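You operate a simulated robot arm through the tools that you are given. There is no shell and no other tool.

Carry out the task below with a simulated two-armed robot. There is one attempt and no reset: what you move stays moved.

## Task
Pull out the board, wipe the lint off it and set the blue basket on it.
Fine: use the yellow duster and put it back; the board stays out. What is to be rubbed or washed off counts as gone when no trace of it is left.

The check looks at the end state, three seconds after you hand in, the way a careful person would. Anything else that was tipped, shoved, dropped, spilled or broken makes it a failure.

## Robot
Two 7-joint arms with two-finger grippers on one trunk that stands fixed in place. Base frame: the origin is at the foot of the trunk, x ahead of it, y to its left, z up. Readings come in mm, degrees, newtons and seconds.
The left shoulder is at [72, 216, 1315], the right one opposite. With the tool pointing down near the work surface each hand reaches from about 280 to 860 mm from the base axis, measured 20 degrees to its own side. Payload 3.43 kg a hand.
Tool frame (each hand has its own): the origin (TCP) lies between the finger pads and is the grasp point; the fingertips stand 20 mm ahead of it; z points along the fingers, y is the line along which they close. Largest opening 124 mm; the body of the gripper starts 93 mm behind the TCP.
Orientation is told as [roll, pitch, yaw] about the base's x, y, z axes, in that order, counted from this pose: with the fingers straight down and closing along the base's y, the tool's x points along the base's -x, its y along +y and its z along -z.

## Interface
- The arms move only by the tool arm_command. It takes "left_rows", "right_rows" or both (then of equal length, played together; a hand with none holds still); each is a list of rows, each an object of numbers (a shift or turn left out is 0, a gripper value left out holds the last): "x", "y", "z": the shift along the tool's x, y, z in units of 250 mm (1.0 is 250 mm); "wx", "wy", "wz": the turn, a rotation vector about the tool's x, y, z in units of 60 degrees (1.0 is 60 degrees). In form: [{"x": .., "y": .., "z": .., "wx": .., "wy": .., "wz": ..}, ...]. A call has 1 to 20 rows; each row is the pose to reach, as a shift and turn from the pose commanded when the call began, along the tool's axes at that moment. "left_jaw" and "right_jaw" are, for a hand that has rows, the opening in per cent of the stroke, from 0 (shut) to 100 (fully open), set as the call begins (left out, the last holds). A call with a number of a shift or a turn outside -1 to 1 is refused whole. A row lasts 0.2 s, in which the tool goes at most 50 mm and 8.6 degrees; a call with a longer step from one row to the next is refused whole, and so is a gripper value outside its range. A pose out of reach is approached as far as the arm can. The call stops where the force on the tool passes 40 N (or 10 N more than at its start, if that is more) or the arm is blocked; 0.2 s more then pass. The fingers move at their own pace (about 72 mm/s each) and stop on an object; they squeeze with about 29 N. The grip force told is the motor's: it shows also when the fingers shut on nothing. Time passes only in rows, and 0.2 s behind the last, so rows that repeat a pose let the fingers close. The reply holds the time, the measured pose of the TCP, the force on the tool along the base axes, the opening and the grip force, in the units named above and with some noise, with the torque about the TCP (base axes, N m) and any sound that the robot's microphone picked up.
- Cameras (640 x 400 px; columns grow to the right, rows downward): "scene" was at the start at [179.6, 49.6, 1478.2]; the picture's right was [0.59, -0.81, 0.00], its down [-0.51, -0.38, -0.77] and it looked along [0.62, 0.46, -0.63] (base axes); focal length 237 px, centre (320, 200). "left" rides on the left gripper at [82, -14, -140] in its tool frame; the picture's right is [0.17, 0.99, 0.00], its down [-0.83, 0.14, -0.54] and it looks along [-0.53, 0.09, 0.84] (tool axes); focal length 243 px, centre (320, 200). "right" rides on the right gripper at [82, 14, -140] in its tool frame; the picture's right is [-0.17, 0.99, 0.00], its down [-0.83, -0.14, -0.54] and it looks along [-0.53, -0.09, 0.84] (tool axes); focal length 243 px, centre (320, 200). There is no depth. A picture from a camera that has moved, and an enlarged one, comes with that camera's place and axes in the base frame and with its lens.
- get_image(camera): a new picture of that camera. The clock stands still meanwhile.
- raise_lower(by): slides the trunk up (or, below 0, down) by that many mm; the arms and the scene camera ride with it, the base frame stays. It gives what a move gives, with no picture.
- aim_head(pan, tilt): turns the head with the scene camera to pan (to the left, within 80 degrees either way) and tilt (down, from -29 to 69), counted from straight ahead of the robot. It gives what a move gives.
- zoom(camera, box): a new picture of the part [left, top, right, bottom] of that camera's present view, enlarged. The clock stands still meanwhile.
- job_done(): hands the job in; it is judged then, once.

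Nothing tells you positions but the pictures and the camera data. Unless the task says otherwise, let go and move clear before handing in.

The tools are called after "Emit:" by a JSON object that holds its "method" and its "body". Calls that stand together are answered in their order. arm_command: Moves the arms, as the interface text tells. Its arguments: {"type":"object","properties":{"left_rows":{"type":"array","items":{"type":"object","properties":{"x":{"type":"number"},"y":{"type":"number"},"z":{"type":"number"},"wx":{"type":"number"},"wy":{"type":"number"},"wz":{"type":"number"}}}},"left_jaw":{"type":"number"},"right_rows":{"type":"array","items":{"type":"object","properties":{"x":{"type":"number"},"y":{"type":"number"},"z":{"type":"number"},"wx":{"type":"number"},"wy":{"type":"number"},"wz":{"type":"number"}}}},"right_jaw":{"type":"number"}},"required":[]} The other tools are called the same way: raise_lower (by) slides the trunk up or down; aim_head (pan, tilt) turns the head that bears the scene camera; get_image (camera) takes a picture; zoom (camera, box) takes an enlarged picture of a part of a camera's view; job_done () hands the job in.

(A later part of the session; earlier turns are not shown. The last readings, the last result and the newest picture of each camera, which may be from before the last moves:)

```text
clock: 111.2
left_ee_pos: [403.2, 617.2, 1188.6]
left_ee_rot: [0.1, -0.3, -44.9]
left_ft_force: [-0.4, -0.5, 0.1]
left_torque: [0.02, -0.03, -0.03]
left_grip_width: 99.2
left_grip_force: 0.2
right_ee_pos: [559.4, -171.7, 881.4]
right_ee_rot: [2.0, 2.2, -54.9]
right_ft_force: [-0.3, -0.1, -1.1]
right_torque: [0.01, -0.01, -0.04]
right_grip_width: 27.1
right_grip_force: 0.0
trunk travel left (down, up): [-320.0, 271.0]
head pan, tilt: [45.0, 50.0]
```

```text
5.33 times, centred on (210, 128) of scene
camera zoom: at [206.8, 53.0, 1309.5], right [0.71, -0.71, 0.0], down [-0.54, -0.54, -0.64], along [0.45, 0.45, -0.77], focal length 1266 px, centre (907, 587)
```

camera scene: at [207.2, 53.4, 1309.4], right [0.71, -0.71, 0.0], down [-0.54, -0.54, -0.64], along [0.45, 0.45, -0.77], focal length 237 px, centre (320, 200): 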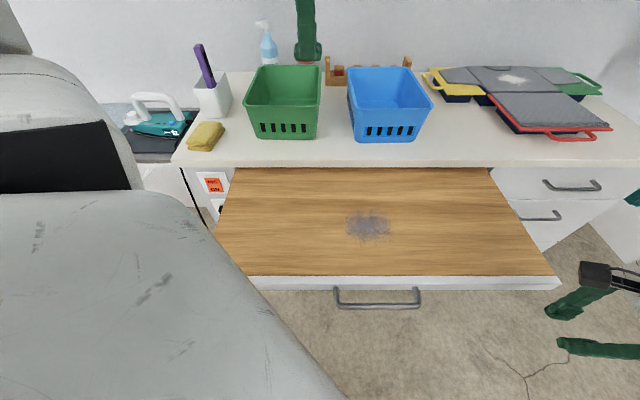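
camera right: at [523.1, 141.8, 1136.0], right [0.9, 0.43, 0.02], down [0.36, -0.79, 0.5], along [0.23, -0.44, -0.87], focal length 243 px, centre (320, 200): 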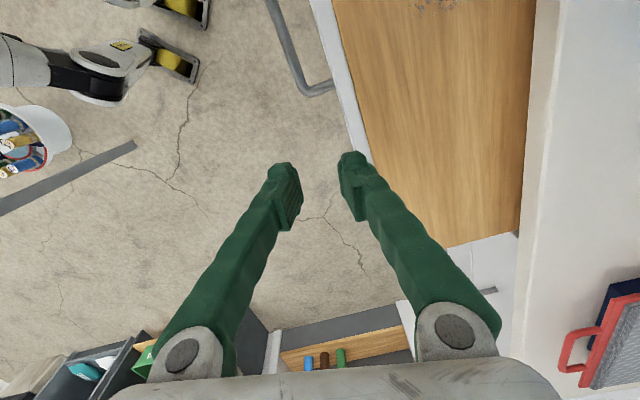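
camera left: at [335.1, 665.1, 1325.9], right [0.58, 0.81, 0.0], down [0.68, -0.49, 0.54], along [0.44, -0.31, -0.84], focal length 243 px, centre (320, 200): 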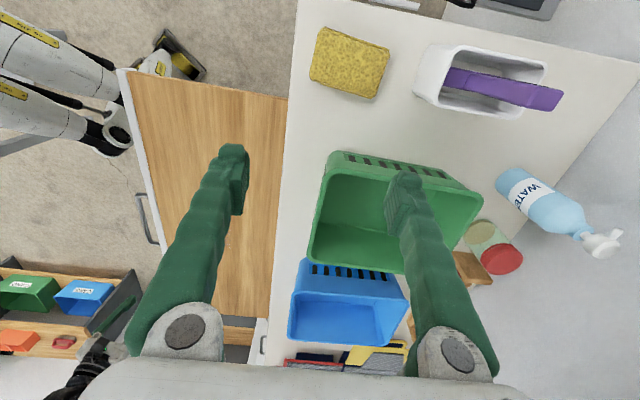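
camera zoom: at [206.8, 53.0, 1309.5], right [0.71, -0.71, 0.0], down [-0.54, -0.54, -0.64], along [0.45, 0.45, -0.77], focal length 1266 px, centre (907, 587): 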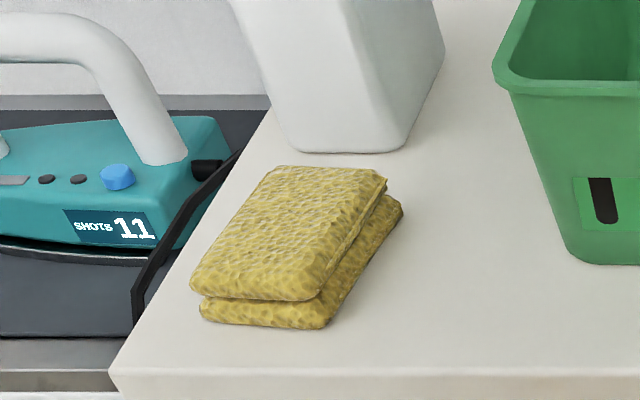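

The duster measures about 98×61×27 mm, centred near r≈−216, n≈751, long side almost along n. I'll line up above it with jaws fully open along its long side and lower to z≈965.

Emit:
{"method": "arm_command", "body": {"left_rows": [{"x": 0.06, "y": 0.03, "z": 0.05, "wz": 0.02}, {"x": 0.13, "y": 0.06, "z": 0.14, "wz": 0.05}, {"x": 0.2, "y": 0.09, "z": 0.26, "wz": 0.07}, {"x": 0.261, "y": 0.119, "z": 0.4, "wz": 0.094}, {"x": 0.261, "y": 0.119, "z": 0.54, "wz": 0.094}, {"x": 0.261, "y": 0.119, "z": 0.68, "wz": 0.094}, {"x": 0.261, "y": 0.119, "z": 0.8, "wz": 0.094}, {"x": 0.261, "y": 0.119, "z": 0.89, "wz": 0.094}, {"x": 0.261, "y": 0.119, "z": 0.89, "wz": 0.094}], "left_jaw": 100}}

Emit:
{"method": "get_image", "body": {"camera": "left"}}

Emit:
{"method": "get_image", "body": {"camera": "scene"}}

```text
clock: 113.2
left_ee_pos: [382.4, 680.2, 967.1]
left_ee_rot: [0.1, -0.2, -50.6]
left_ft_force: [-0.3, -0.3, -0.2]
left_torque: [-0.02, 0.01, 0.02]
left_grip_width: 124.0
left_grip_force: 0.0
right_ee_pos: [558.9, -170.7, 880.4]
right_ee_rot: [1.9, 2.2, -54.8]
right_ft_force: [0.4, -1.3, 1.5]
right_torque: [0.0, -0.02, 0.03]
right_grip_width: 27.4
right_grip_force: 0.0
trunk travel left (down, up): [-320.0, 271.0]
head pan, tilt: [45.0, 50.0]
```

```text
taken
camera left: at [319.8, 735.5, 1104.2], right [0.66, 0.75, 0.0], down [0.63, -0.55, 0.54], along [0.41, -0.36, -0.84], focal length 243 px, centre (320, 200)
```

left: 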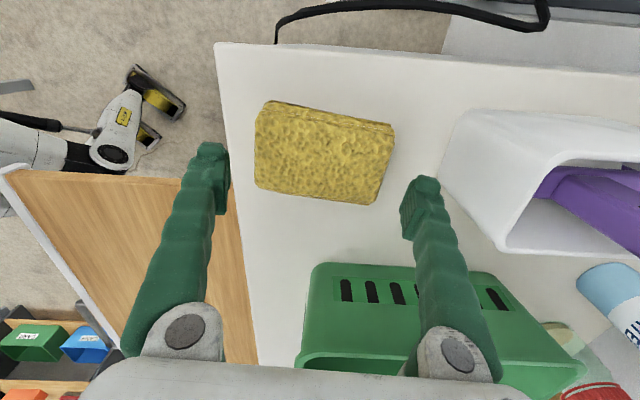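

```text
taken
camera scene: at [206.7, 53.1, 1309.5], right [0.71, -0.71, 0.0], down [-0.54, -0.54, -0.64], along [0.45, 0.45, -0.77], focal length 237 px, centre (320, 200)
```

scene: 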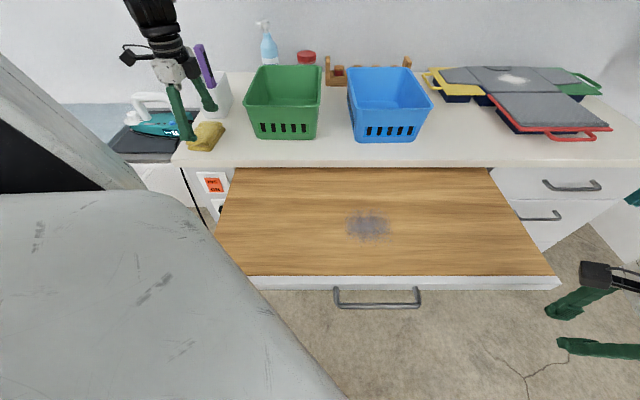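

Well aligned; I need about 8 mm more along tool x. Then lower so the tips are just above the counter.

Emit:
{"method": "arm_command", "body": {"left_rows": [{"x": 0.03, "y": 0.004, "z": 0.03}, {"x": 0.03, "y": 0.004, "z": 0.08}, {"x": 0.03, "y": 0.004, "z": 0.12}, {"x": 0.03, "y": 0.004, "z": 0.15}, {"x": 0.03, "y": 0.004, "z": 0.165}, {"x": 0.03, "y": 0.004, "z": 0.165}]}}

Emit:
{"method": "get_image", "body": {"camera": "left"}}

Emit:
{"method": "zoom", "body": {"camera": "scene", "box": [150, 90, 270, 165]}}

```text
clock: 114.6
left_ee_pos: [377.6, 687.3, 924.3]
left_ee_rot: [0.1, -0.2, -50.5]
left_ft_force: [1.1, 0.3, 0.0]
left_torque: [0.01, 0.0, 0.01]
left_grip_width: 124.2
left_grip_force: 0.0
right_ee_pos: [558.9, -171.7, 881.1]
right_ee_rot: [2.0, 2.3, -55.0]
right_ft_force: [-0.4, -0.4, 0.4]
right_torque: [-0.04, -0.01, 0.01]
right_grip_width: 27.6
right_grip_force: 0.0
trunk travel left (down, up): [-320.0, 271.0]
head pan, tilt: [45.0, 50.0]
```

```text
taken
camera left: at [315.7, 742.6, 1062.8], right [0.66, 0.75, 0.0], down [0.63, -0.55, 0.54], along [0.41, -0.36, -0.84], focal length 243 px, centre (320, 200)
```

left: 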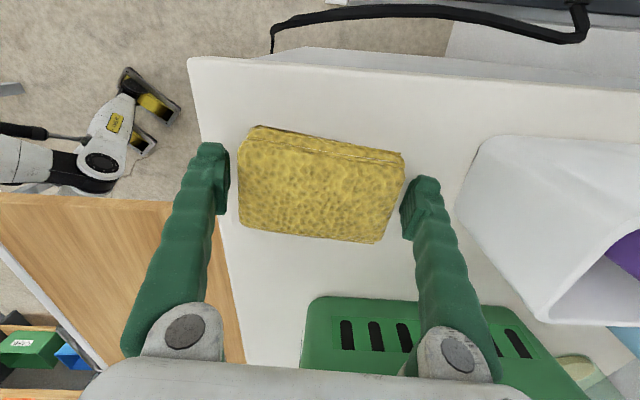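

```text
5.33 times, centred on (210, 128) of scene
camera zoom: at [206.8, 53.4, 1309.5], right [0.71, -0.71, 0.0], down [-0.54, -0.54, -0.64], along [0.45, 0.45, -0.77], focal length 1266 px, centre (907, 587)
```

zoom: 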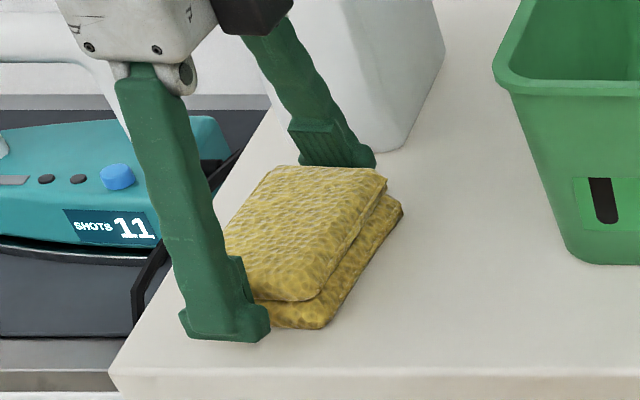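

The duster sits squarely between the fingers with the tips just above the counter. Closing on it.

Emit:
{"method": "arm_command", "body": {"left_rows": [{"z": 0}, {"z": 0}, {"z": 0}, {"z": 0}, {"z": 0}], "left_jaw": 40}}

Emit:
{"method": "get_image", "body": {"camera": "left"}}

```text
clock: 115.8
left_ee_pos: [378.8, 687.6, 925.2]
left_ee_rot: [0.2, -0.2, -50.7]
left_ft_force: [0.0, 0.1, 0.9]
left_torque: [0.03, 0.0, 0.02]
left_grip_width: 113.0
left_grip_force: 28.3
right_ee_pos: [558.4, -172.3, 880.6]
right_ee_rot: [1.9, 2.1, -54.9]
right_ft_force: [0.2, 0.0, 0.1]
right_torque: [-0.01, -0.02, -0.03]
right_grip_width: 27.3
right_grip_force: 0.0
trunk travel left (down, up): [-320.0, 271.0]
head pan, tilt: [45.0, 50.0]
```

```text
taken
camera left: at [315.7, 742.7, 1063.0], right [0.66, 0.75, 0.0], down [0.63, -0.55, 0.54], along [0.41, -0.36, -0.84], focal length 243 px, centre (320, 200)
```

left: 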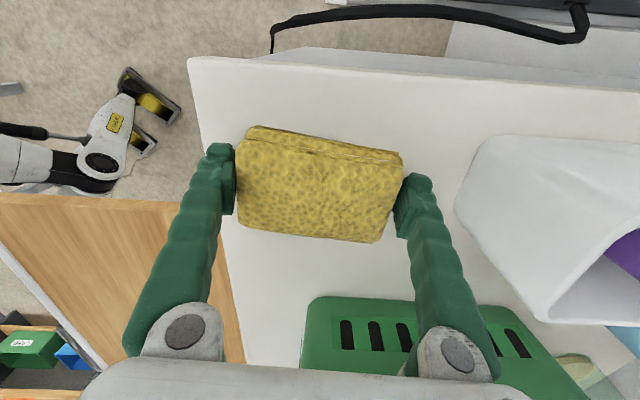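

It is gripped at 113 mm. I note this pose (378, 687.5, 924.5, yaw −50.6°) for putting it back, and lift.

Emit:
{"method": "arm_command", "body": {"left_rows": [{"z": -0.04}, {"z": -0.1}, {"z": -0.2}, {"z": -0.36}, {"z": -0.5}, {"z": -0.5}]}}

Emit:
{"method": "get_image", "body": {"camera": "left"}}

Emit:
{"method": "get_image", "body": {"camera": "scene"}}

```text
clock: 117.2
left_ee_pos: [375.9, 686.6, 1051.3]
left_ee_rot: [0.1, -0.3, -50.6]
left_ft_force: [-0.5, 0.7, -0.3]
left_torque: [-0.02, 0.02, -0.01]
left_grip_width: 113.0
left_grip_force: 28.7
right_ee_pos: [558.8, -171.3, 879.5]
right_ee_rot: [1.8, 2.2, -54.9]
right_ft_force: [-0.6, -0.2, 0.0]
right_torque: [-0.03, -0.01, 0.05]
right_grip_width: 27.3
right_grip_force: 0.1
trunk travel left (down, up): [-320.0, 271.0]
head pan, tilt: [45.0, 50.0]
```

```text
taken
camera left: at [314.7, 743.0, 1188.9], right [0.66, 0.75, 0.0], down [0.63, -0.55, 0.54], along [0.41, -0.36, -0.84], focal length 243 px, centre (320, 200)
```

left: 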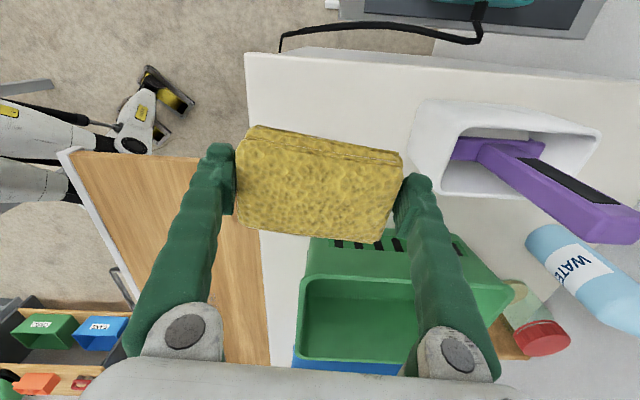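

```text
taken
camera scene: at [207.0, 54.0, 1309.4], right [0.71, -0.71, 0.0], down [-0.54, -0.54, -0.64], along [0.45, 0.45, -0.77], focal length 237 px, centre (320, 200)
```

scene: 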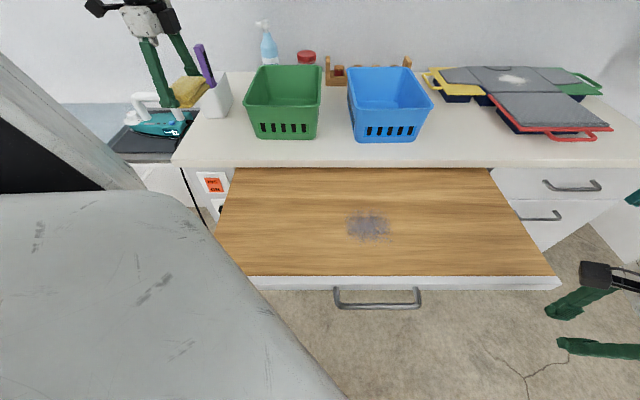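

The duster is firmly held. Let me zoom on the lint for its exact extents before wiping.

Emit:
{"method": "zoom", "body": {"camera": "scene", "box": [310, 180, 430, 255]}}

```text
5.33 times, centred on (370, 218) of scene
camera zoom: at [207.0, 54.0, 1309.4], right [0.71, -0.71, 0.0], down [-0.54, -0.54, -0.64], along [0.45, 0.45, -0.77], focal length 1266 px, centre (53, 107)
```

zoom: 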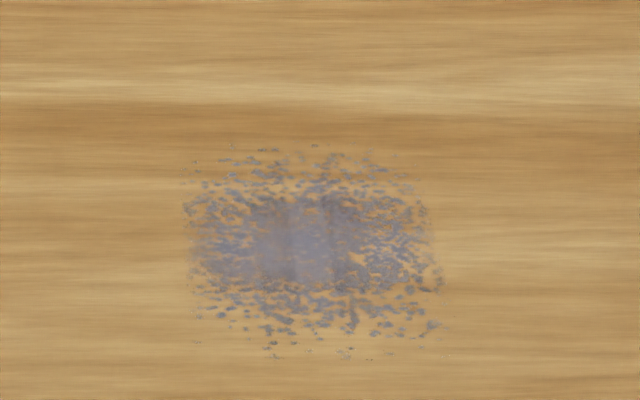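

The lint spans about r 164–281, n 438–555. I carry the duster around in front of the baskets toward the board.

Emit:
{"method": "arm_command", "body": {"left_rows": [{"x": -0.06, "y": -0.11}, {"x": -0.12, "y": -0.22}, {"x": -0.18, "y": -0.33}, {"x": -0.24, "y": -0.44}, {"x": -0.3, "y": -0.55}, {"x": -0.342, "y": -0.614}, {"x": -0.342, "y": -0.614}]}}

Emit:
{"method": "arm_command", "body": {"left_rows": [{"x": -0.14, "y": -0.005}, {"x": -0.28, "y": -0.01}, {"x": -0.42, "y": -0.012}, {"x": -0.56, "y": -0.015}, {"x": -0.7, "y": -0.018}, {"x": -0.84, "y": -0.022}, {"x": -0.967, "y": -0.026}, {"x": -0.967, "y": -0.026}]}}

```text
clock: 118.8
left_ee_pos: [313.4, 523.1, 1050.1]
left_ee_rot: [0.1, -0.2, -50.6]
left_ft_force: [-1.1, -0.2, -0.5]
left_torque: [0.01, 0.0, 0.0]
left_grip_width: 113.1
left_grip_force: 29.1
right_ee_pos: [558.9, -170.2, 880.1]
right_ee_rot: [1.9, 2.1, -54.9]
right_ft_force: [-0.8, 0.3, 0.6]
right_torque: [-0.01, 0.0, -0.01]
right_grip_width: 27.1
right_grip_force: 0.1
trunk travel left (down, up): [-320.0, 271.0]
head pan, tilt: [45.0, 50.0]
```

```text
clock: 120.6
left_ee_pos: [462.6, 333.8, 1050.5]
left_ee_rot: [0.1, -0.3, -50.6]
left_ft_force: [-0.4, 0.5, -0.9]
left_torque: [0.03, 0.0, 0.04]
left_grip_width: 112.9
left_grip_force: 28.7
right_ee_pos: [558.2, -170.5, 881.6]
right_ee_rot: [1.8, 2.2, -54.9]
right_ft_force: [0.1, -0.3, -0.5]
right_torque: [0.02, 0.01, -0.02]
right_grip_width: 27.3
right_grip_force: 0.0
trunk travel left (down, up): [-320.0, 271.0]
head pan, tilt: [45.0, 50.0]
```

Emit:
{"method": "arm_command", "body": {"left_rows": [{"x": -0.1, "y": -0.015, "z": -0.1}, {"x": -0.2, "y": -0.03, "z": -0.2}, {"x": -0.3, "y": -0.045, "z": -0.3}, {"x": -0.4, "y": -0.06, "z": -0.4}, {"x": -0.5, "y": -0.075, "z": -0.5}, {"x": -0.53, "y": -0.08, "z": -0.6}, {"x": -0.53, "y": -0.08, "z": -0.6}]}}

Emit:
{"method": "raise_lower", "body": {"by": -190}}

Emit:
{"method": "get_image", "body": {"camera": "scene"}}

Emit:
{"method": "get_image", "body": {"camera": "left"}}

```text
clock: 122.2
left_ee_pos: [487.2, 260.5, 1152.9]
left_ee_rot: [0.1, -0.5, -50.5]
left_ft_force: [-0.1, -0.6, 0.6]
left_torque: [-0.01, -0.01, -0.02]
left_grip_width: 112.9
left_grip_force: 29.0
left hand out of reach, approached as far as the arm can: row 4, 5, 6, 7
right_ee_pos: [559.3, -170.4, 880.0]
right_ee_rot: [1.9, 2.1, -55.0]
right_ft_force: [0.0, 0.2, 0.4]
right_torque: [0.01, 0.01, 0.0]
right_grip_width: 27.4
right_grip_force: 0.1
trunk travel left (down, up): [-320.0, 271.0]
head pan, tilt: [45.0, 50.0]
```

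```text
clock: 124.2
left_ee_pos: [487.6, 260.9, 964.3]
left_ee_rot: [0.1, -0.2, -50.7]
left_ft_force: [-0.8, 1.1, -0.1]
left_torque: [-0.01, 0.0, 0.0]
left_grip_width: 112.9
left_grip_force: 29.4
right_ee_pos: [558.9, -172.2, 691.4]
right_ee_rot: [2.1, 2.1, -54.9]
right_ft_force: [-0.6, 0.1, 0.5]
right_torque: [0.03, 0.0, -0.02]
right_grip_width: 27.2
right_grip_force: 0.0
trunk travel left (down, up): [-130.0, 461.0]
head pan, tilt: [45.0, 50.0]
```

```text
taken
camera scene: at [272.1, 53.4, 1099.9], right [0.71, -0.71, 0.0], down [-0.54, -0.54, -0.64], along [0.45, 0.45, -0.77], focal length 237 px, centre (320, 200)
```

scene: 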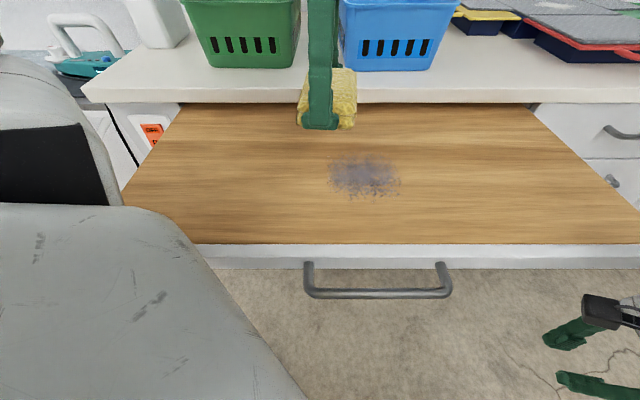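

```text
taken
camera left: at [425.3, 316.5, 1102.5], right [0.66, 0.75, 0.0], down [0.63, -0.55, 0.54], along [0.41, -0.36, -0.84], focal length 243 px, centre (320, 200)
```

left: 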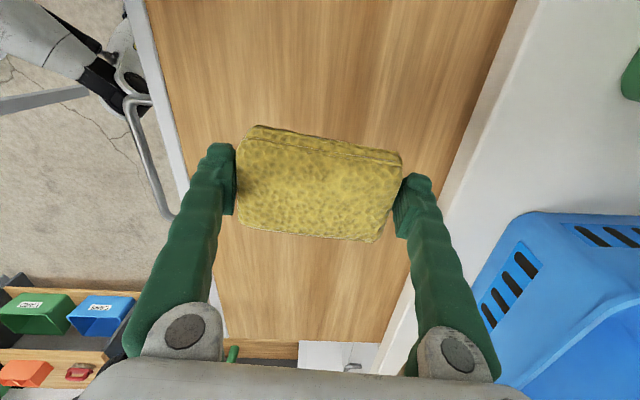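

The duster is over the board near the lint. I'll wipe with strokes along r only (so as not to shift the sliding board), first lowering at a clean spot left of the patch at n≈525.

Emit:
{"method": "arm_command", "body": {"left_rows": [{"x": 0.06, "y": -0.01, "z": 0.08}, {"x": 0.12, "y": -0.02, "z": 0.16}, {"x": 0.178, "y": -0.034, "z": 0.24}, {"x": 0.178, "y": -0.034, "z": 0.296}, {"x": 0.178, "y": -0.034, "z": 0.34}, {"x": 0.178, "y": -0.034, "z": 0.36}]}}

```text
clock: 125.7
left_ee_pos: [453.9, 289.9, 873.4]
left_ee_rot: [0.1, -0.3, -50.7]
left_ft_force: [-1.1, 0.0, -0.8]
left_torque: [-0.01, -0.03, 0.01]
left_grip_width: 112.7
left_grip_force: 28.8
right_ee_pos: [558.4, -172.2, 689.5]
right_ee_rot: [1.9, 2.2, -54.9]
right_ft_force: [0.0, 0.6, -0.4]
right_torque: [-0.02, -0.01, -0.01]
right_grip_width: 27.3
right_grip_force: 0.0
trunk travel left (down, up): [-130.0, 461.0]
head pan, tilt: [45.0, 50.0]
```

Emit:
{"method": "arm_command", "body": {"left_rows": [{"z": 0.008}, {"z": 0.012}, {"z": 0.016}, {"z": 0.02}, {"z": 0.024}]}}

```text
clock: 126.7
left_ee_pos: [453.1, 288.4, 872.5]
left_ee_rot: [0.4, -0.5, -50.6]
left_ft_force: [-6.0, 4.2, 24.3]
left_torque: [0.05, 0.74, -0.1]
left_grip_width: 112.4
left_grip_force: 29.3
right_ee_pos: [557.7, -171.3, 690.6]
right_ee_rot: [2.0, 2.1, -54.9]
right_ft_force: [0.1, -0.2, -0.4]
right_torque: [-0.01, -0.02, 0.0]
right_grip_width: 27.3
right_grip_force: 0.0
trunk travel left (down, up): [-130.0, 461.0]
head pan, tilt: [45.0, 50.0]
stopped in row 5 (left hand): the force on the tool passed its limit at 43 N (the readings are from after the stop); the commanded pose is now the measured one
```

Contact at z≈872.5. I ease up about 1 mm and sweep right across the patch.

Emit:
{"method": "arm_command", "body": {"left_rows": [{"z": -0.004}, {"x": -0.06, "y": 0.006, "z": -0.005}, {"x": -0.12, "y": 0.012, "z": -0.005}, {"x": -0.18, "y": 0.018, "z": -0.005}, {"x": -0.24, "y": 0.024, "z": -0.005}, {"x": -0.3, "y": 0.029, "z": -0.005}, {"x": -0.36, "y": 0.035, "z": -0.005}, {"x": -0.42, "y": 0.041, "z": -0.005}, {"x": -0.48, "y": 0.047, "z": -0.005}, {"x": -0.54, "y": 0.053, "z": -0.005}, {"x": -0.6, "y": 0.059, "z": -0.005}, {"x": -0.66, "y": 0.065, "z": -0.005}, {"x": -0.72, "y": 0.071, "z": -0.005}, {"x": -0.78, "y": 0.076, "z": -0.005}, {"x": -0.836, "y": 0.082, "z": -0.005}]}}

Emit:
{"method": "get_image", "body": {"camera": "scene"}}

```text
clock: 129.1
left_ee_pos: [537.2, 213.7, 871.9]
left_ee_rot: [0.4, -0.8, -50.5]
left_ft_force: [-6.8, 7.4, 22.7]
left_torque: [0.11, 0.42, 0.0]
left_grip_width: 112.5
left_grip_force: 29.3
left hand out of reach, approached as far as the arm can: row 9, 10, 11, 12
right_ee_pos: [557.0, -171.7, 692.0]
right_ee_rot: [2.0, 2.1, -54.9]
right_ft_force: [0.0, 0.1, -0.2]
right_torque: [-0.02, 0.02, -0.03]
right_grip_width: 27.7
right_grip_force: 0.1
trunk travel left (down, up): [-130.0, 461.0]
head pan, tilt: [45.0, 50.0]
stopped in row 12 (left hand): the force on the tool passed its limit at 43 N (the readings are from after the stop); the commanded pose is now the measured one
```

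```text
taken
camera scene: at [270.9, 53.3, 1100.1], right [0.71, -0.71, 0.0], down [-0.54, -0.54, -0.64], along [0.46, 0.45, -0.77], focal length 237 px, centre (320, 200)
```

scene: 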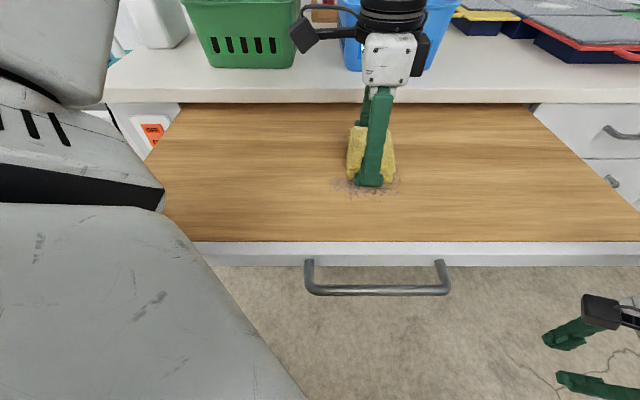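

Wiping works: the swept area is clean. The hand hit a reach limit near r≈229, possibly from the wrist's yaw, so I lift a little and turn the yaw to about −30° while moving right.

Emit:
{"method": "arm_command", "body": {"left_rows": [{"z": -0.06}, {"z": -0.12, "wz": -0.08}, {"x": -0.04, "z": -0.12, "wz": -0.16}, {"x": -0.1, "y": 0.01, "z": -0.12, "wz": -0.25}, {"x": -0.18, "y": 0.02, "z": -0.12, "wz": -0.333}, {"x": -0.24, "y": 0.023, "z": -0.12, "wz": -0.333}, {"x": -0.24, "y": 0.023, "z": -0.12, "wz": -0.333}]}}

Emit:
{"method": "get_image", "body": {"camera": "scene"}}

```text
clock: 130.7
left_ee_pos: [547.6, 221.8, 886.6]
left_ee_rot: [-0.2, -1.1, -30.5]
left_ft_force: [-0.7, -0.7, -1.4]
left_torque: [0.0, -0.01, -0.04]
left_grip_width: 112.8
left_grip_force: 29.6
left hand out of reach, approached as far as the arm can: row 2, 3, 4, 5, 6, 7
right_ee_pos: [558.5, -171.0, 690.2]
right_ee_rot: [1.9, 2.2, -54.8]
right_ft_force: [-0.1, 0.2, -0.1]
right_torque: [0.04, 0.0, 0.01]
right_grip_width: 27.4
right_grip_force: 0.2
trunk travel left (down, up): [-130.0, 461.0]
head pan, tilt: [45.0, 50.0]
```

```text
taken
camera scene: at [272.7, 53.4, 1099.7], right [0.71, -0.71, 0.0], down [-0.54, -0.54, -0.64], along [0.45, 0.45, -0.77], focal length 237 px, centre (320, 200)
```

scene: 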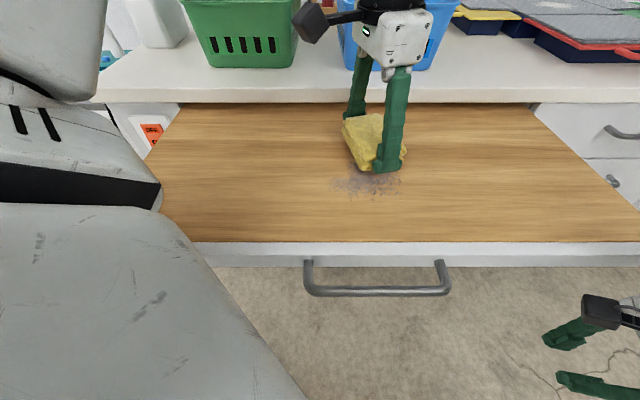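

The limit is positional (the left hand can't go further right here), not yaw. Solution: slide the board back in about 80 mm using the pressed duster on a clean spot, so the patch lies in comfortable reach, wipe, then drag the board out again.

Emit:
{"method": "arm_command", "body": {"left_rows": [{"x": 0.07, "y": 0, "z": -0.04, "wz": 0.05}, {"x": 0.15, "y": -0.002, "z": -0.04, "wz": 0.1}, {"x": 0.23, "y": -0.004, "z": -0.04, "wz": 0.16}, {"x": 0.32, "y": -0.006, "z": -0.04, "wz": 0.22}, {"x": 0.41, "y": -0.009, "z": -0.04, "wz": 0.28}, {"x": 0.499, "y": -0.011, "z": -0.04, "wz": 0.333}, {"x": 0.499, "y": -0.011, "z": -0.04, "wz": 0.333}]}}

Emit:
{"method": "get_image", "body": {"camera": "scene"}}

Emit:
{"method": "get_image", "body": {"camera": "left"}}

```text
clock: 132.3
left_ee_pos: [439.2, 281.4, 896.6]
left_ee_rot: [0.2, -0.7, -50.6]
left_ft_force: [0.6, 0.5, -0.6]
left_torque: [0.02, 0.01, -0.03]
left_grip_width: 112.6
left_grip_force: 29.0
right_ee_pos: [559.1, -171.2, 691.0]
right_ee_rot: [2.0, 2.2, -54.9]
right_ft_force: [0.2, -0.2, 0.2]
right_torque: [0.0, -0.01, 0.0]
right_grip_width: 27.2
right_grip_force: 0.0
trunk travel left (down, up): [-130.0, 461.0]
head pan, tilt: [45.0, 50.0]
```

```text
taken
camera scene: at [272.9, 53.3, 1099.6], right [0.71, -0.71, 0.0], down [-0.54, -0.54, -0.64], along [0.45, 0.45, -0.77], focal length 237 px, centre (320, 200)
```

scene: 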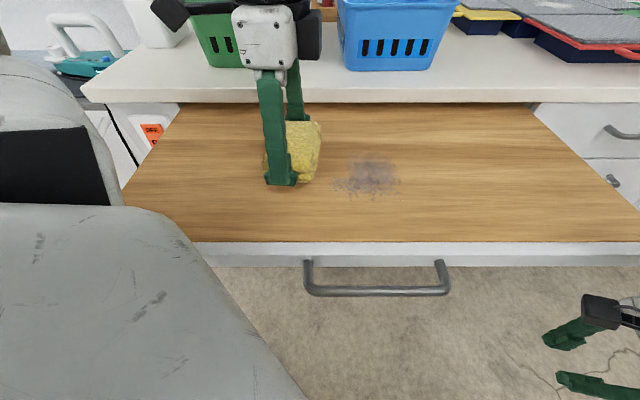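

```text
taken
camera left: at [376.4, 338.0, 1033.7], right [0.66, 0.75, 0.0], down [0.63, -0.55, 0.55], along [0.41, -0.36, -0.84], focal length 243 px, centre (320, 200)
```

left: 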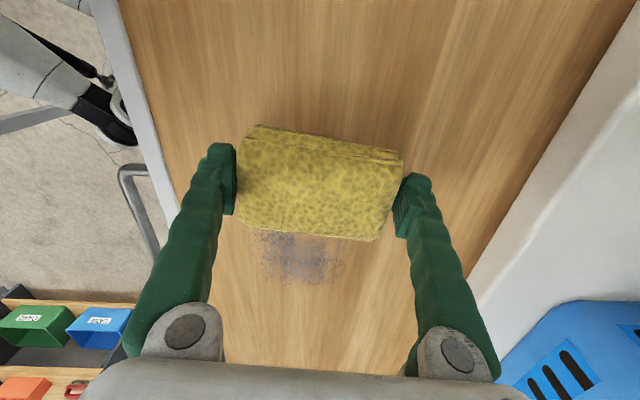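

Lint is visibly reduced on its left side. Now press the duster here (clean area) and slide the board back in about 80 mm.

Emit:
{"method": "arm_command", "body": {"left_rows": [{"z": 0.05}, {"z": 0.085}, {"z": 0.095}, {"z": 0.1}, {"z": 0.104}]}}

```text
clock: 133.5
left_ee_pos: [437.1, 280.7, 873.0]
left_ee_rot: [0.4, -0.9, -50.5]
left_ft_force: [-3.4, 6.5, 34.8]
left_torque: [0.0, 0.59, 0.02]
left_grip_width: 112.4
left_grip_force: 29.0
right_ee_pos: [559.1, -171.0, 692.6]
right_ee_rot: [2.0, 2.1, -54.9]
right_ft_force: [-0.8, 0.4, -0.7]
right_torque: [0.03, -0.04, 0.01]
right_grip_width: 27.4
right_grip_force: 0.1
trunk travel left (down, up): [-130.0, 461.0]
head pan, tilt: [45.0, 50.0]
```

Emit:
{"method": "arm_command", "body": {"left_rows": [{"z": -0.004}, {"x": 0.005, "y": 0.05, "z": -0.004}, {"x": 0.01, "y": 0.1, "z": -0.004}, {"x": 0.015, "y": 0.15, "z": -0.004}, {"x": 0.02, "y": 0.2, "z": -0.004}, {"x": 0.024, "y": 0.25, "z": -0.004}, {"x": 0.029, "y": 0.3, "z": -0.004}, {"x": 0.031, "y": 0.318, "z": -0.004}]}}

Emit:
{"method": "get_image", "body": {"camera": "scene"}}

```text
clock: 135.3
left_ee_pos: [495.2, 336.7, 873.2]
left_ee_rot: [0.4, -0.8, -50.5]
left_ft_force: [-1.5, -0.8, 19.1]
left_torque: [0.12, 0.24, 0.04]
left_grip_width: 112.4
left_grip_force: 28.7
right_ee_pos: [557.3, -172.5, 690.3]
right_ee_rot: [2.0, 2.3, -54.9]
right_ft_force: [-0.5, 0.2, 0.3]
right_torque: [0.01, -0.04, -0.02]
right_grip_width: 27.4
right_grip_force: 0.1
trunk travel left (down, up): [-130.0, 461.0]
head pan, tilt: [45.0, 50.0]
```

```text
taken
camera scene: at [271.2, 52.5, 1100.1], right [0.71, -0.71, 0.0], down [-0.54, -0.54, -0.64], along [0.46, 0.46, -0.77], focal length 237 px, centre (320, 200)
```

scene: 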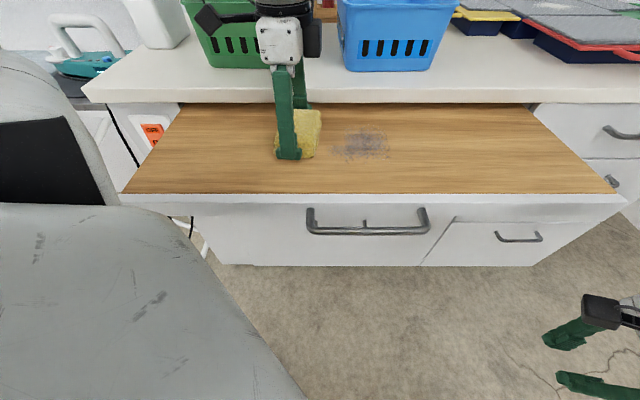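

The board slid in by ~80 mm and the lint is now around n≈570. I sweep right at this row (n≈588) across the patch.

Emit:
{"method": "arm_command", "body": {"left_rows": [{"x": -0.06, "y": 0.006}, {"x": -0.12, "y": 0.012}, {"x": -0.18, "y": 0.018}, {"x": -0.24, "y": 0.024}, {"x": -0.3, "y": 0.029}, {"x": -0.36, "y": 0.035}, {"x": -0.42, "y": 0.041}, {"x": -0.48, "y": 0.047}, {"x": -0.54, "y": 0.053}, {"x": -0.6, "y": 0.059}, {"x": -0.66, "y": 0.065}, {"x": -0.72, "y": 0.071}]}}

Emit:
{"method": "get_image", "body": {"camera": "scene"}}

```text
clock: 137.6
left_ee_pos: [586.7, 245.4, 872.9]
left_ee_rot: [0.3, -1.0, -50.4]
left_ft_force: [-8.6, 6.4, 21.9]
left_torque: [0.1, 0.4, 0.05]
left_grip_width: 112.7
left_grip_force: 28.8
left hand out of reach, approached as far as the arm can: row 9, 10, 11
right_ee_pos: [557.6, -172.9, 690.3]
right_ee_rot: [2.0, 2.0, -54.8]
right_ft_force: [1.0, -0.8, 0.1]
right_torque: [-0.01, 0.01, 0.01]
right_grip_width: 27.4
right_grip_force: 0.1
trunk travel left (down, up): [-130.0, 461.0]
head pan, tilt: [45.0, 50.0]
stopped in row 11 (left hand): the force on the tool passed its limit at 47 N (the readings are from after the stop); the commanded pose is now the measured one
```

```text
taken
camera scene: at [271.0, 53.0, 1100.2], right [0.71, -0.71, 0.0], down [-0.54, -0.54, -0.64], along [0.46, 0.45, -0.77], focal length 237 px, centre (320, 200)
```

scene: 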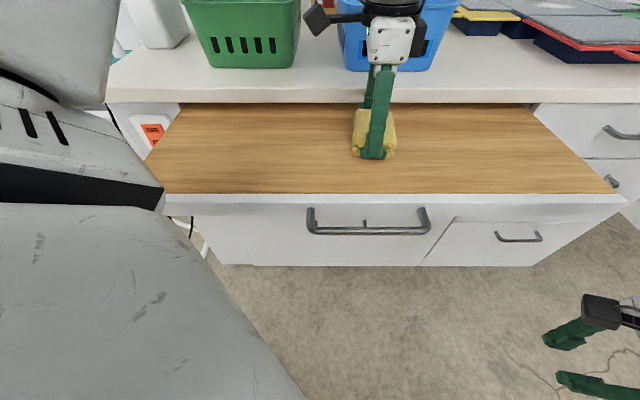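

Most of the lint is gone already. I sweep back left and then look at what remains.

Emit:
{"method": "arm_command", "body": {"left_rows": [{"z": -0.006}, {"x": 0.06, "y": -0.006, "z": -0.004}, {"x": 0.12, "y": -0.012, "z": -0.004}, {"x": 0.18, "y": -0.018, "z": -0.004}, {"x": 0.24, "y": -0.024, "z": -0.004}, {"x": 0.3, "y": -0.029, "z": -0.004}, {"x": 0.36, "y": -0.035, "z": -0.004}, {"x": 0.42, "y": -0.041, "z": -0.004}, {"x": 0.48, "y": -0.047, "z": -0.004}, {"x": 0.52, "y": -0.051, "z": -0.06}, {"x": 0.54, "y": -0.053, "z": -0.12}, {"x": 0.54, "y": -0.053, "z": -0.12}]}}

Emit:
{"method": "zoom", "body": {"camera": "scene", "box": [260, 95, 460, 205]}}

```text
clock: 139.1
left_ee_pos: [534.8, 298.6, 872.7]
left_ee_rot: [0.4, -1.5, -50.6]
left_ft_force: [0.0, -1.0, 17.3]
left_torque: [0.19, 0.54, -0.08]
left_grip_width: 113.0
left_grip_force: 29.0
right_ee_pos: [558.2, -170.8, 691.7]
right_ee_rot: [1.9, 2.2, -54.9]
right_ft_force: [-0.8, -0.4, 0.3]
right_torque: [-0.05, -0.03, -0.01]
right_grip_width: 27.3
right_grip_force: 0.0
trunk travel left (down, up): [-130.0, 461.0]
head pan, tilt: [45.0, 50.0]
stopped in row 7 (left hand): the force on the tool passed its limit at 41 N (the readings are from after the stop); the commanded pose is now the measured one
```

```text
3.20 times, centred on (360, 150) of scene
camera zoom: at [271.6, 53.6, 1099.8], right [0.71, -0.71, 0.0], down [-0.54, -0.54, -0.64], along [0.46, 0.45, -0.77], focal length 760 px, centre (192, 360)
```

zoom: 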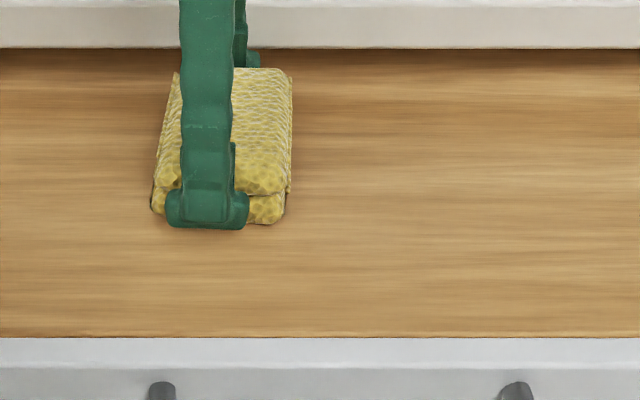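

The right part looks clean. I lift the duster and move it left to inspect the whole area.

Emit:
{"method": "arm_command", "body": {"left_rows": [{"z": -0.1}, {"z": -0.24}, {"x": 0.15, "y": -0.015, "z": -0.36}, {"x": 0.32, "y": -0.03, "z": -0.4}, {"x": 0.48, "y": -0.047, "z": -0.4}, {"x": 0.6, "y": -0.06, "z": -0.4}, {"x": 0.6, "y": -0.06, "z": -0.4}]}}

Emit:
{"method": "get_image", "body": {"camera": "scene"}}

Emit:
{"method": "zoom", "body": {"camera": "scene", "box": [280, 100, 440, 200]}}

Emit:
{"method": "get_image", "body": {"camera": "left"}}

```text
clock: 140.7
left_ee_pos: [429.5, 408.2, 968.5]
left_ee_rot: [0.2, -1.3, -50.6]
left_ft_force: [0.6, -0.7, 0.5]
left_torque: [-0.01, -0.04, -0.02]
left_grip_width: 112.6
left_grip_force: 29.1
right_ee_pos: [558.3, -170.7, 691.2]
right_ee_rot: [1.8, 2.2, -54.8]
right_ft_force: [0.2, 0.0, -0.5]
right_torque: [0.01, -0.01, 0.02]
right_grip_width: 27.2
right_grip_force: 0.0
trunk travel left (down, up): [-130.0, 461.0]
head pan, tilt: [45.0, 50.0]
```

```text
taken
camera scene: at [272.8, 53.4, 1099.6], right [0.71, -0.71, 0.0], down [-0.54, -0.54, -0.64], along [0.45, 0.45, -0.77], focal length 237 px, centre (320, 200)
```

scene: 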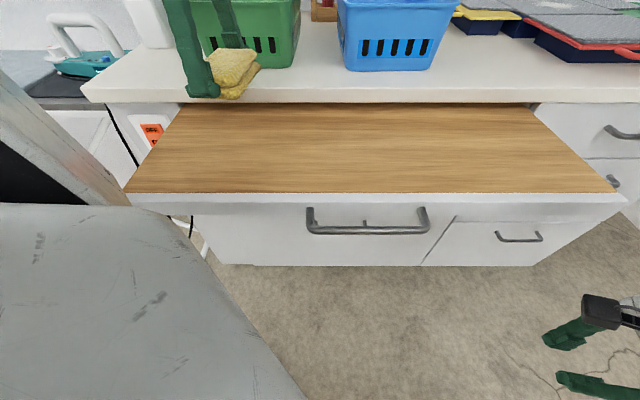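

```text
4.00 times, centred on (360, 150) of scene
camera zoom: at [272.8, 53.4, 1099.6], right [0.71, -0.71, 0.0], down [-0.54, -0.54, -0.64], along [0.45, 0.45, -0.77], focal length 950 px, centre (160, 400)
```

zoom: 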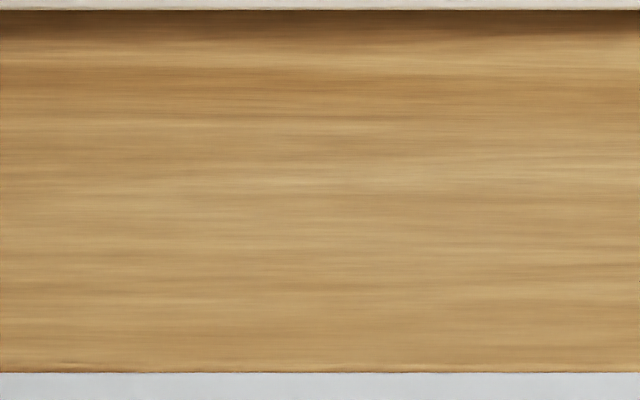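

```text
taken
camera left: at [365.2, 466.0, 1104.6], right [0.66, 0.75, 0.0], down [0.63, -0.54, 0.56], along [0.42, -0.37, -0.83], focal length 243 px, centre (320, 200)
```

left: 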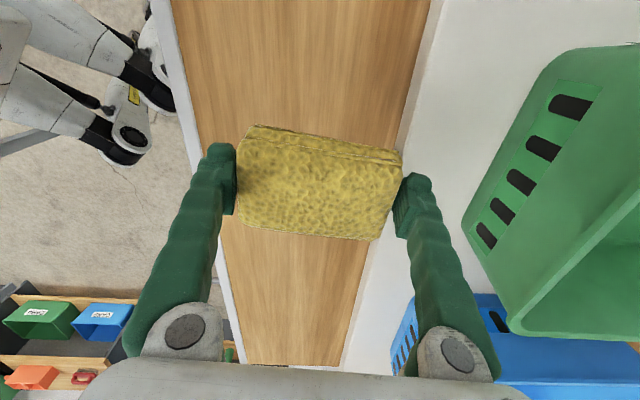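

The patch appears completely gone. I'll magnify the area to look for any leftover trace.

Emit:
{"method": "zoom", "body": {"camera": "scene", "box": [320, 105, 400, 155]}}

Emit:
{"method": "zoom", "body": {"camera": "scene", "box": [340, 140, 420, 190]}}

Emit:
{"method": "zoom", "body": {"camera": "scene", "box": [370, 105, 450, 155]}}

Emit:
{"method": "zoom", "body": {"camera": "scene", "box": [270, 140, 350, 190]}}

```text
8.00 times, centred on (360, 130) of scene
camera zoom: at [272.8, 53.4, 1099.6], right [0.71, -0.71, 0.0], down [-0.54, -0.54, -0.64], along [0.45, 0.45, -0.77], focal length 1899 px, centre (0, 760)
```

zoom: 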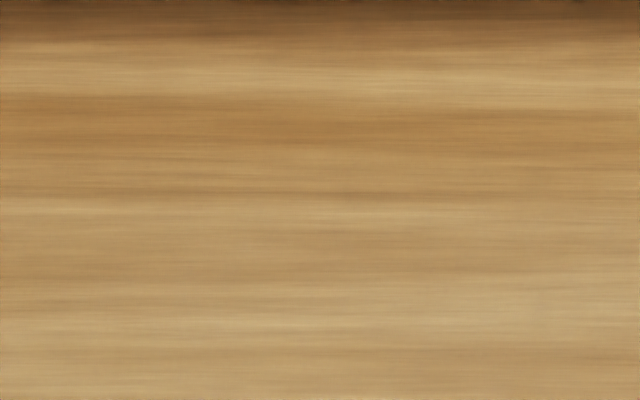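

```text
8.00 times, centred on (380, 165) of scene
camera zoom: at [272.8, 53.4, 1099.6], right [0.71, -0.71, 0.0], down [-0.54, -0.54, -0.64], along [0.45, 0.45, -0.77], focal length 1899 px, centre (-160, 480)
```

zoom: 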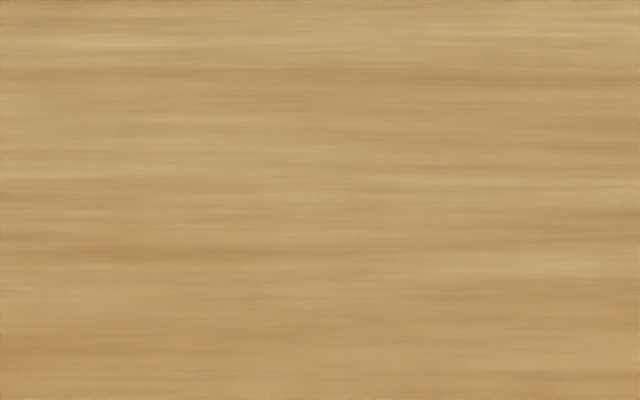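

```text
8.00 times, centred on (410, 130) of scene
camera zoom: at [272.8, 53.4, 1099.6], right [0.71, -0.71, 0.0], down [-0.54, -0.54, -0.64], along [0.45, 0.45, -0.77], focal length 1899 px, centre (-400, 760)
```

zoom: 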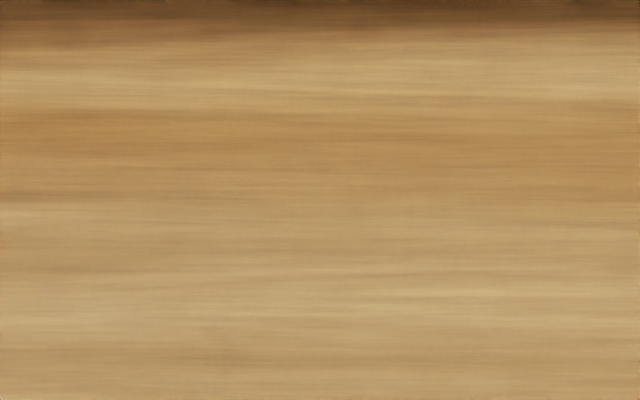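

```text
8.00 times, centred on (310, 165) of scene
camera zoom: at [272.8, 53.4, 1099.6], right [0.71, -0.71, 0.0], down [-0.54, -0.54, -0.64], along [0.45, 0.45, -0.77], focal length 1899 px, centre (400, 480)
```

zoom: 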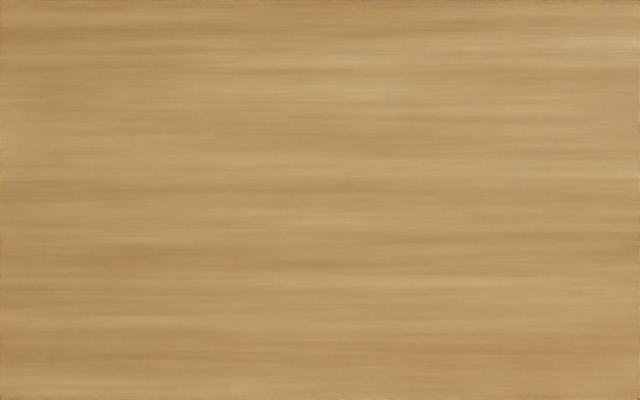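

The board is spotless. I raise the trunk again and carry the duster back to its original spot.

Emit:
{"method": "raise_lower", "body": {"by": 190}}

Emit:
{"method": "get_image", "body": {"camera": "scene"}}

```text
clock: 142.8
left_ee_pos: [427.0, 408.3, 1157.5]
left_ee_rot: [0.2, -1.4, -50.7]
left_ft_force: [0.6, -0.8, 0.6]
left_torque: [-0.03, 0.03, 0.01]
left_grip_width: 112.3
left_grip_force: 29.3
right_ee_pos: [559.1, -171.4, 879.0]
right_ee_rot: [1.8, 2.2, -54.9]
right_ft_force: [-1.4, 0.2, 0.3]
right_torque: [0.0, -0.02, 0.0]
right_grip_width: 27.4
right_grip_force: 0.1
trunk travel left (down, up): [-320.0, 271.0]
head pan, tilt: [45.0, 50.0]
```

```text
taken
camera scene: at [207.2, 53.4, 1309.4], right [0.71, -0.71, 0.0], down [-0.54, -0.54, -0.64], along [0.45, 0.45, -0.77], focal length 237 px, centre (320, 200)
```

scene: 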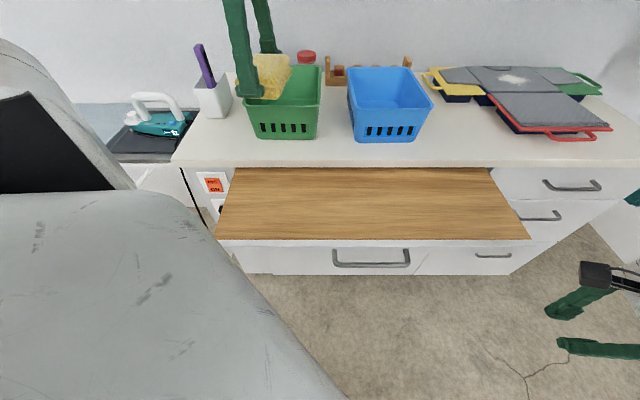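

Emit:
{"method": "arm_command", "body": {"left_rows": [{"x": 0.12, "y": 0.06, "wy": 0.005}, {"x": 0.25, "y": 0.13, "wy": 0.01}, {"x": 0.38, "y": 0.2, "wy": 0.015}, {"x": 0.5, "y": 0.27, "wy": 0.023}, {"x": 0.62, "y": 0.34, "wy": 0.023}, {"x": 0.74, "y": 0.42, "wy": 0.023}, {"x": 0.86, "y": 0.49, "wx": 0.003, "wy": 0.023, "wz": -0.002}, {"x": 0.987, "y": 0.558, "wx": 0.003, "wy": 0.023, "wz": -0.002}, {"x": 0.987, "y": 0.558, "wx": 0.003, "wy": 0.023, "wz": -0.002}]}}

Emit:
{"method": "get_image", "body": {"camera": "left"}}

```text
clock: 144.8
left_ee_pos: [377.8, 686.1, 1152.7]
left_ee_rot: [0.1, 0.1, -50.5]
left_ft_force: [-0.6, -0.3, -0.2]
left_torque: [0.03, 0.01, 0.02]
left_grip_width: 112.5
left_grip_force: 29.1
right_ee_pos: [558.6, -171.6, 880.5]
right_ee_rot: [1.9, 2.2, -54.9]
right_ft_force: [0.8, 0.2, 0.8]
right_torque: [-0.01, 0.01, -0.02]
right_grip_width: 27.4
right_grip_force: 0.1
trunk travel left (down, up): [-320.0, 271.0]
head pan, tilt: [45.0, 50.0]
```

```text
taken
camera left: at [315.0, 741.1, 1291.1], right [0.66, 0.76, 0.0], down [0.64, -0.55, 0.54], along [0.41, -0.35, -0.84], focal length 243 px, centre (320, 200)
```

left: 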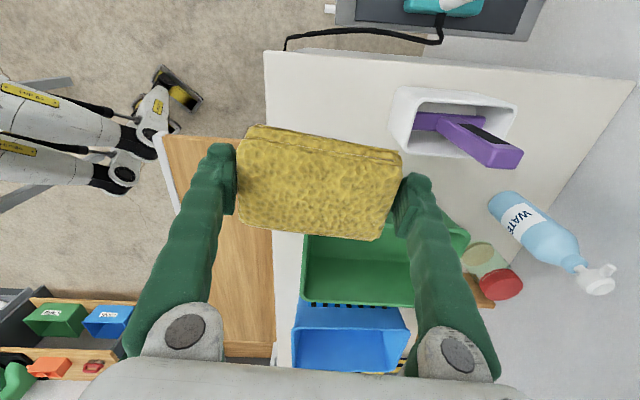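

Directly over its original place. Lowering to just above the counter.

Emit:
{"method": "arm_command", "body": {"left_rows": [{"y": 0.004, "z": 0.12}, {"y": 0.004, "z": 0.26}, {"y": 0.004, "z": 0.4}, {"y": 0.004, "z": 0.54}, {"y": 0.004, "z": 0.66}, {"y": 0.004, "z": 0.76}, {"y": 0.004, "z": 0.84}, {"y": 0.004, "z": 0.88}, {"y": 0.004, "z": 0.89}]}}

```text
clock: 146.8
left_ee_pos: [378.5, 688.6, 929.6]
left_ee_rot: [0.2, 0.2, -50.4]
left_ft_force: [-0.9, 0.5, 0.0]
left_torque: [0.02, 0.01, -0.03]
left_grip_width: 112.0
left_grip_force: 28.8
right_ee_pos: [558.9, -171.2, 881.8]
right_ee_rot: [1.9, 2.2, -54.9]
right_ft_force: [0.6, 0.8, -0.2]
right_torque: [0.03, 0.01, 0.0]
right_grip_width: 27.4
right_grip_force: 0.2
trunk travel left (down, up): [-320.0, 271.0]
head pan, tilt: [45.0, 50.0]
```

Emit:
{"method": "arm_command", "body": {"left_rows": [{"z": 0.006}, {"z": 0.01}, {"z": 0.014}, {"z": 0.018}]}}

```text
clock: 147.8
left_ee_pos: [378.2, 686.6, 928.1]
left_ee_rot: [0.4, 0.0, -50.4]
left_ft_force: [1.1, 4.0, 20.8]
left_torque: [-0.36, -0.68, 0.07]
left_grip_width: 112.3
left_grip_force: 28.9
right_ee_pos: [558.7, -172.5, 880.9]
right_ee_rot: [2.1, 2.2, -54.9]
right_ft_force: [-0.4, -0.1, 0.3]
right_torque: [-0.01, -0.05, 0.02]
right_grip_width: 27.3
right_grip_force: 0.1
trunk travel left (down, up): [-320.0, 271.0]
head pan, tilt: [45.0, 50.0]
```

It has touched down. I ease off a millimetre and release.

Emit:
{"method": "arm_command", "body": {"left_rows": [{"z": -0.006}, {"z": -0.006}, {"z": -0.006}, {"z": -0.006}], "left_jaw": 100}}

Emit:
{"method": "get_image", "body": {"camera": "left"}}

Emit:
{"method": "zoom", "body": {"camera": "scene", "box": [150, 90, 270, 165]}}

```text
clock: 148.8
left_ee_pos: [377.3, 687.6, 926.4]
left_ee_rot: [0.2, 0.0, -50.4]
left_ft_force: [0.3, 0.3, 0.6]
left_torque: [0.01, -0.02, -0.03]
left_grip_width: 124.0
left_grip_force: 0.0
right_ee_pos: [557.6, -171.8, 880.8]
right_ee_rot: [1.9, 2.2, -54.8]
right_ft_force: [0.6, -0.1, 1.1]
right_torque: [-0.02, 0.0, -0.02]
right_grip_width: 27.2
right_grip_force: 0.1
trunk travel left (down, up): [-320.0, 271.0]
head pan, tilt: [45.0, 50.0]
```

```text
taken
camera left: at [315.1, 742.1, 1065.2], right [0.65, 0.76, 0.0], down [0.64, -0.55, 0.54], along [0.41, -0.35, -0.84], focal length 243 px, centre (320, 200)
```

left: 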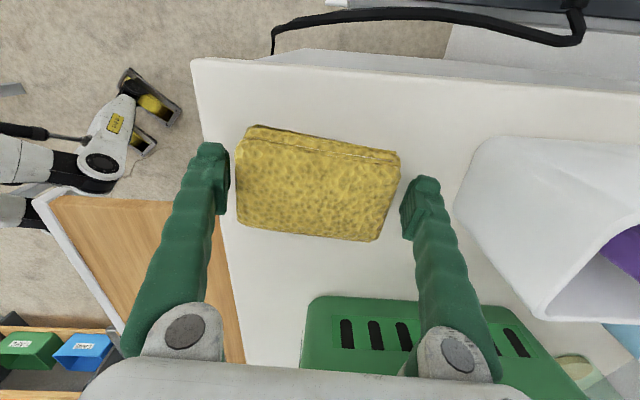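

```text
5.33 times, centred on (210, 128) of scene
camera zoom: at [206.7, 53.2, 1309.5], right [0.71, -0.71, 0.0], down [-0.54, -0.54, -0.64], along [0.45, 0.45, -0.77], focal length 1266 px, centre (907, 587)
```

zoom: 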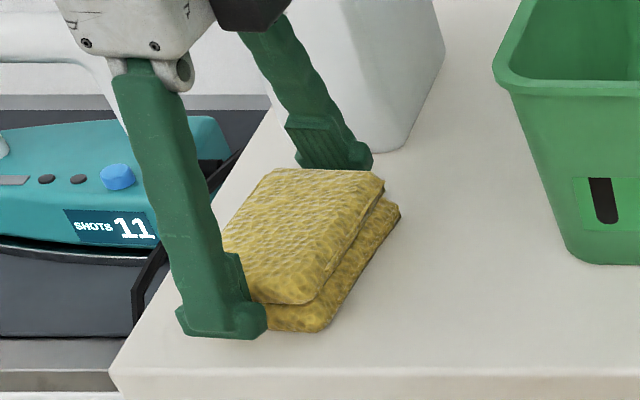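

The duster sits back where it was, within a few millimetres. The hand rises straight up.

Emit:
{"method": "arm_command", "body": {"left_rows": [{"z": -0.06}, {"z": -0.14}, {"z": -0.28}, {"z": -0.44}, {"z": -0.62}, {"z": -0.8}, {"z": -0.9}]}}

Emit:
{"method": "get_image", "body": {"camera": "scene"}}

Emit:
{"method": "get_image", "body": {"camera": "left"}}

```text
clock: 150.4
left_ee_pos: [380.1, 687.3, 1152.0]
left_ee_rot: [0.1, 0.0, -50.4]
left_ft_force: [-0.3, 0.2, 0.1]
left_torque: [0.0, -0.03, -0.04]
left_grip_width: 124.0
left_grip_force: 0.0
right_ee_pos: [558.5, -172.3, 881.2]
right_ee_rot: [2.0, 2.1, -54.8]
right_ft_force: [0.3, 0.3, -0.5]
right_torque: [0.06, 0.02, 0.0]
right_grip_width: 27.2
right_grip_force: 0.1
trunk travel left (down, up): [-320.0, 271.0]
head pan, tilt: [45.0, 50.0]
```

```text
taken
camera scene: at [206.8, 53.0, 1309.5], right [0.71, -0.71, 0.0], down [-0.54, -0.54, -0.64], along [0.45, 0.45, -0.77], focal length 237 px, centre (320, 200)
```

scene: 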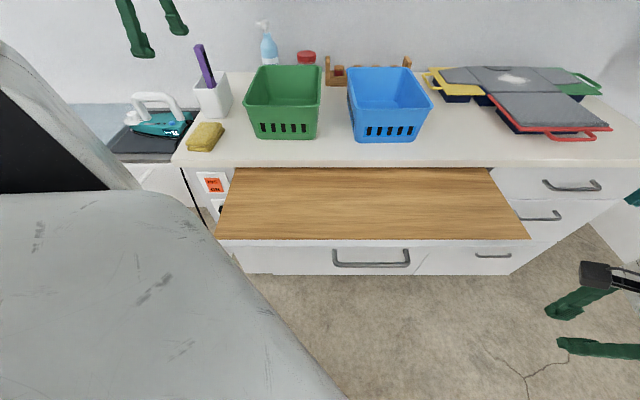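

```text
taken
camera left: at [317.5, 742.8, 1290.4], right [0.66, 0.76, 0.0], down [0.64, -0.55, 0.54], along [0.41, -0.35, -0.84], focal length 243 px, centre (320, 200)
```

left: 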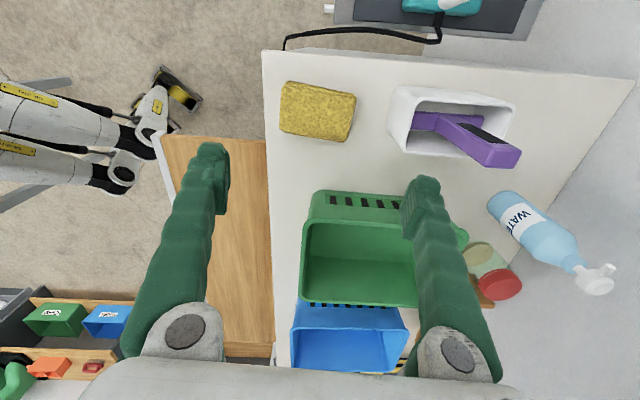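

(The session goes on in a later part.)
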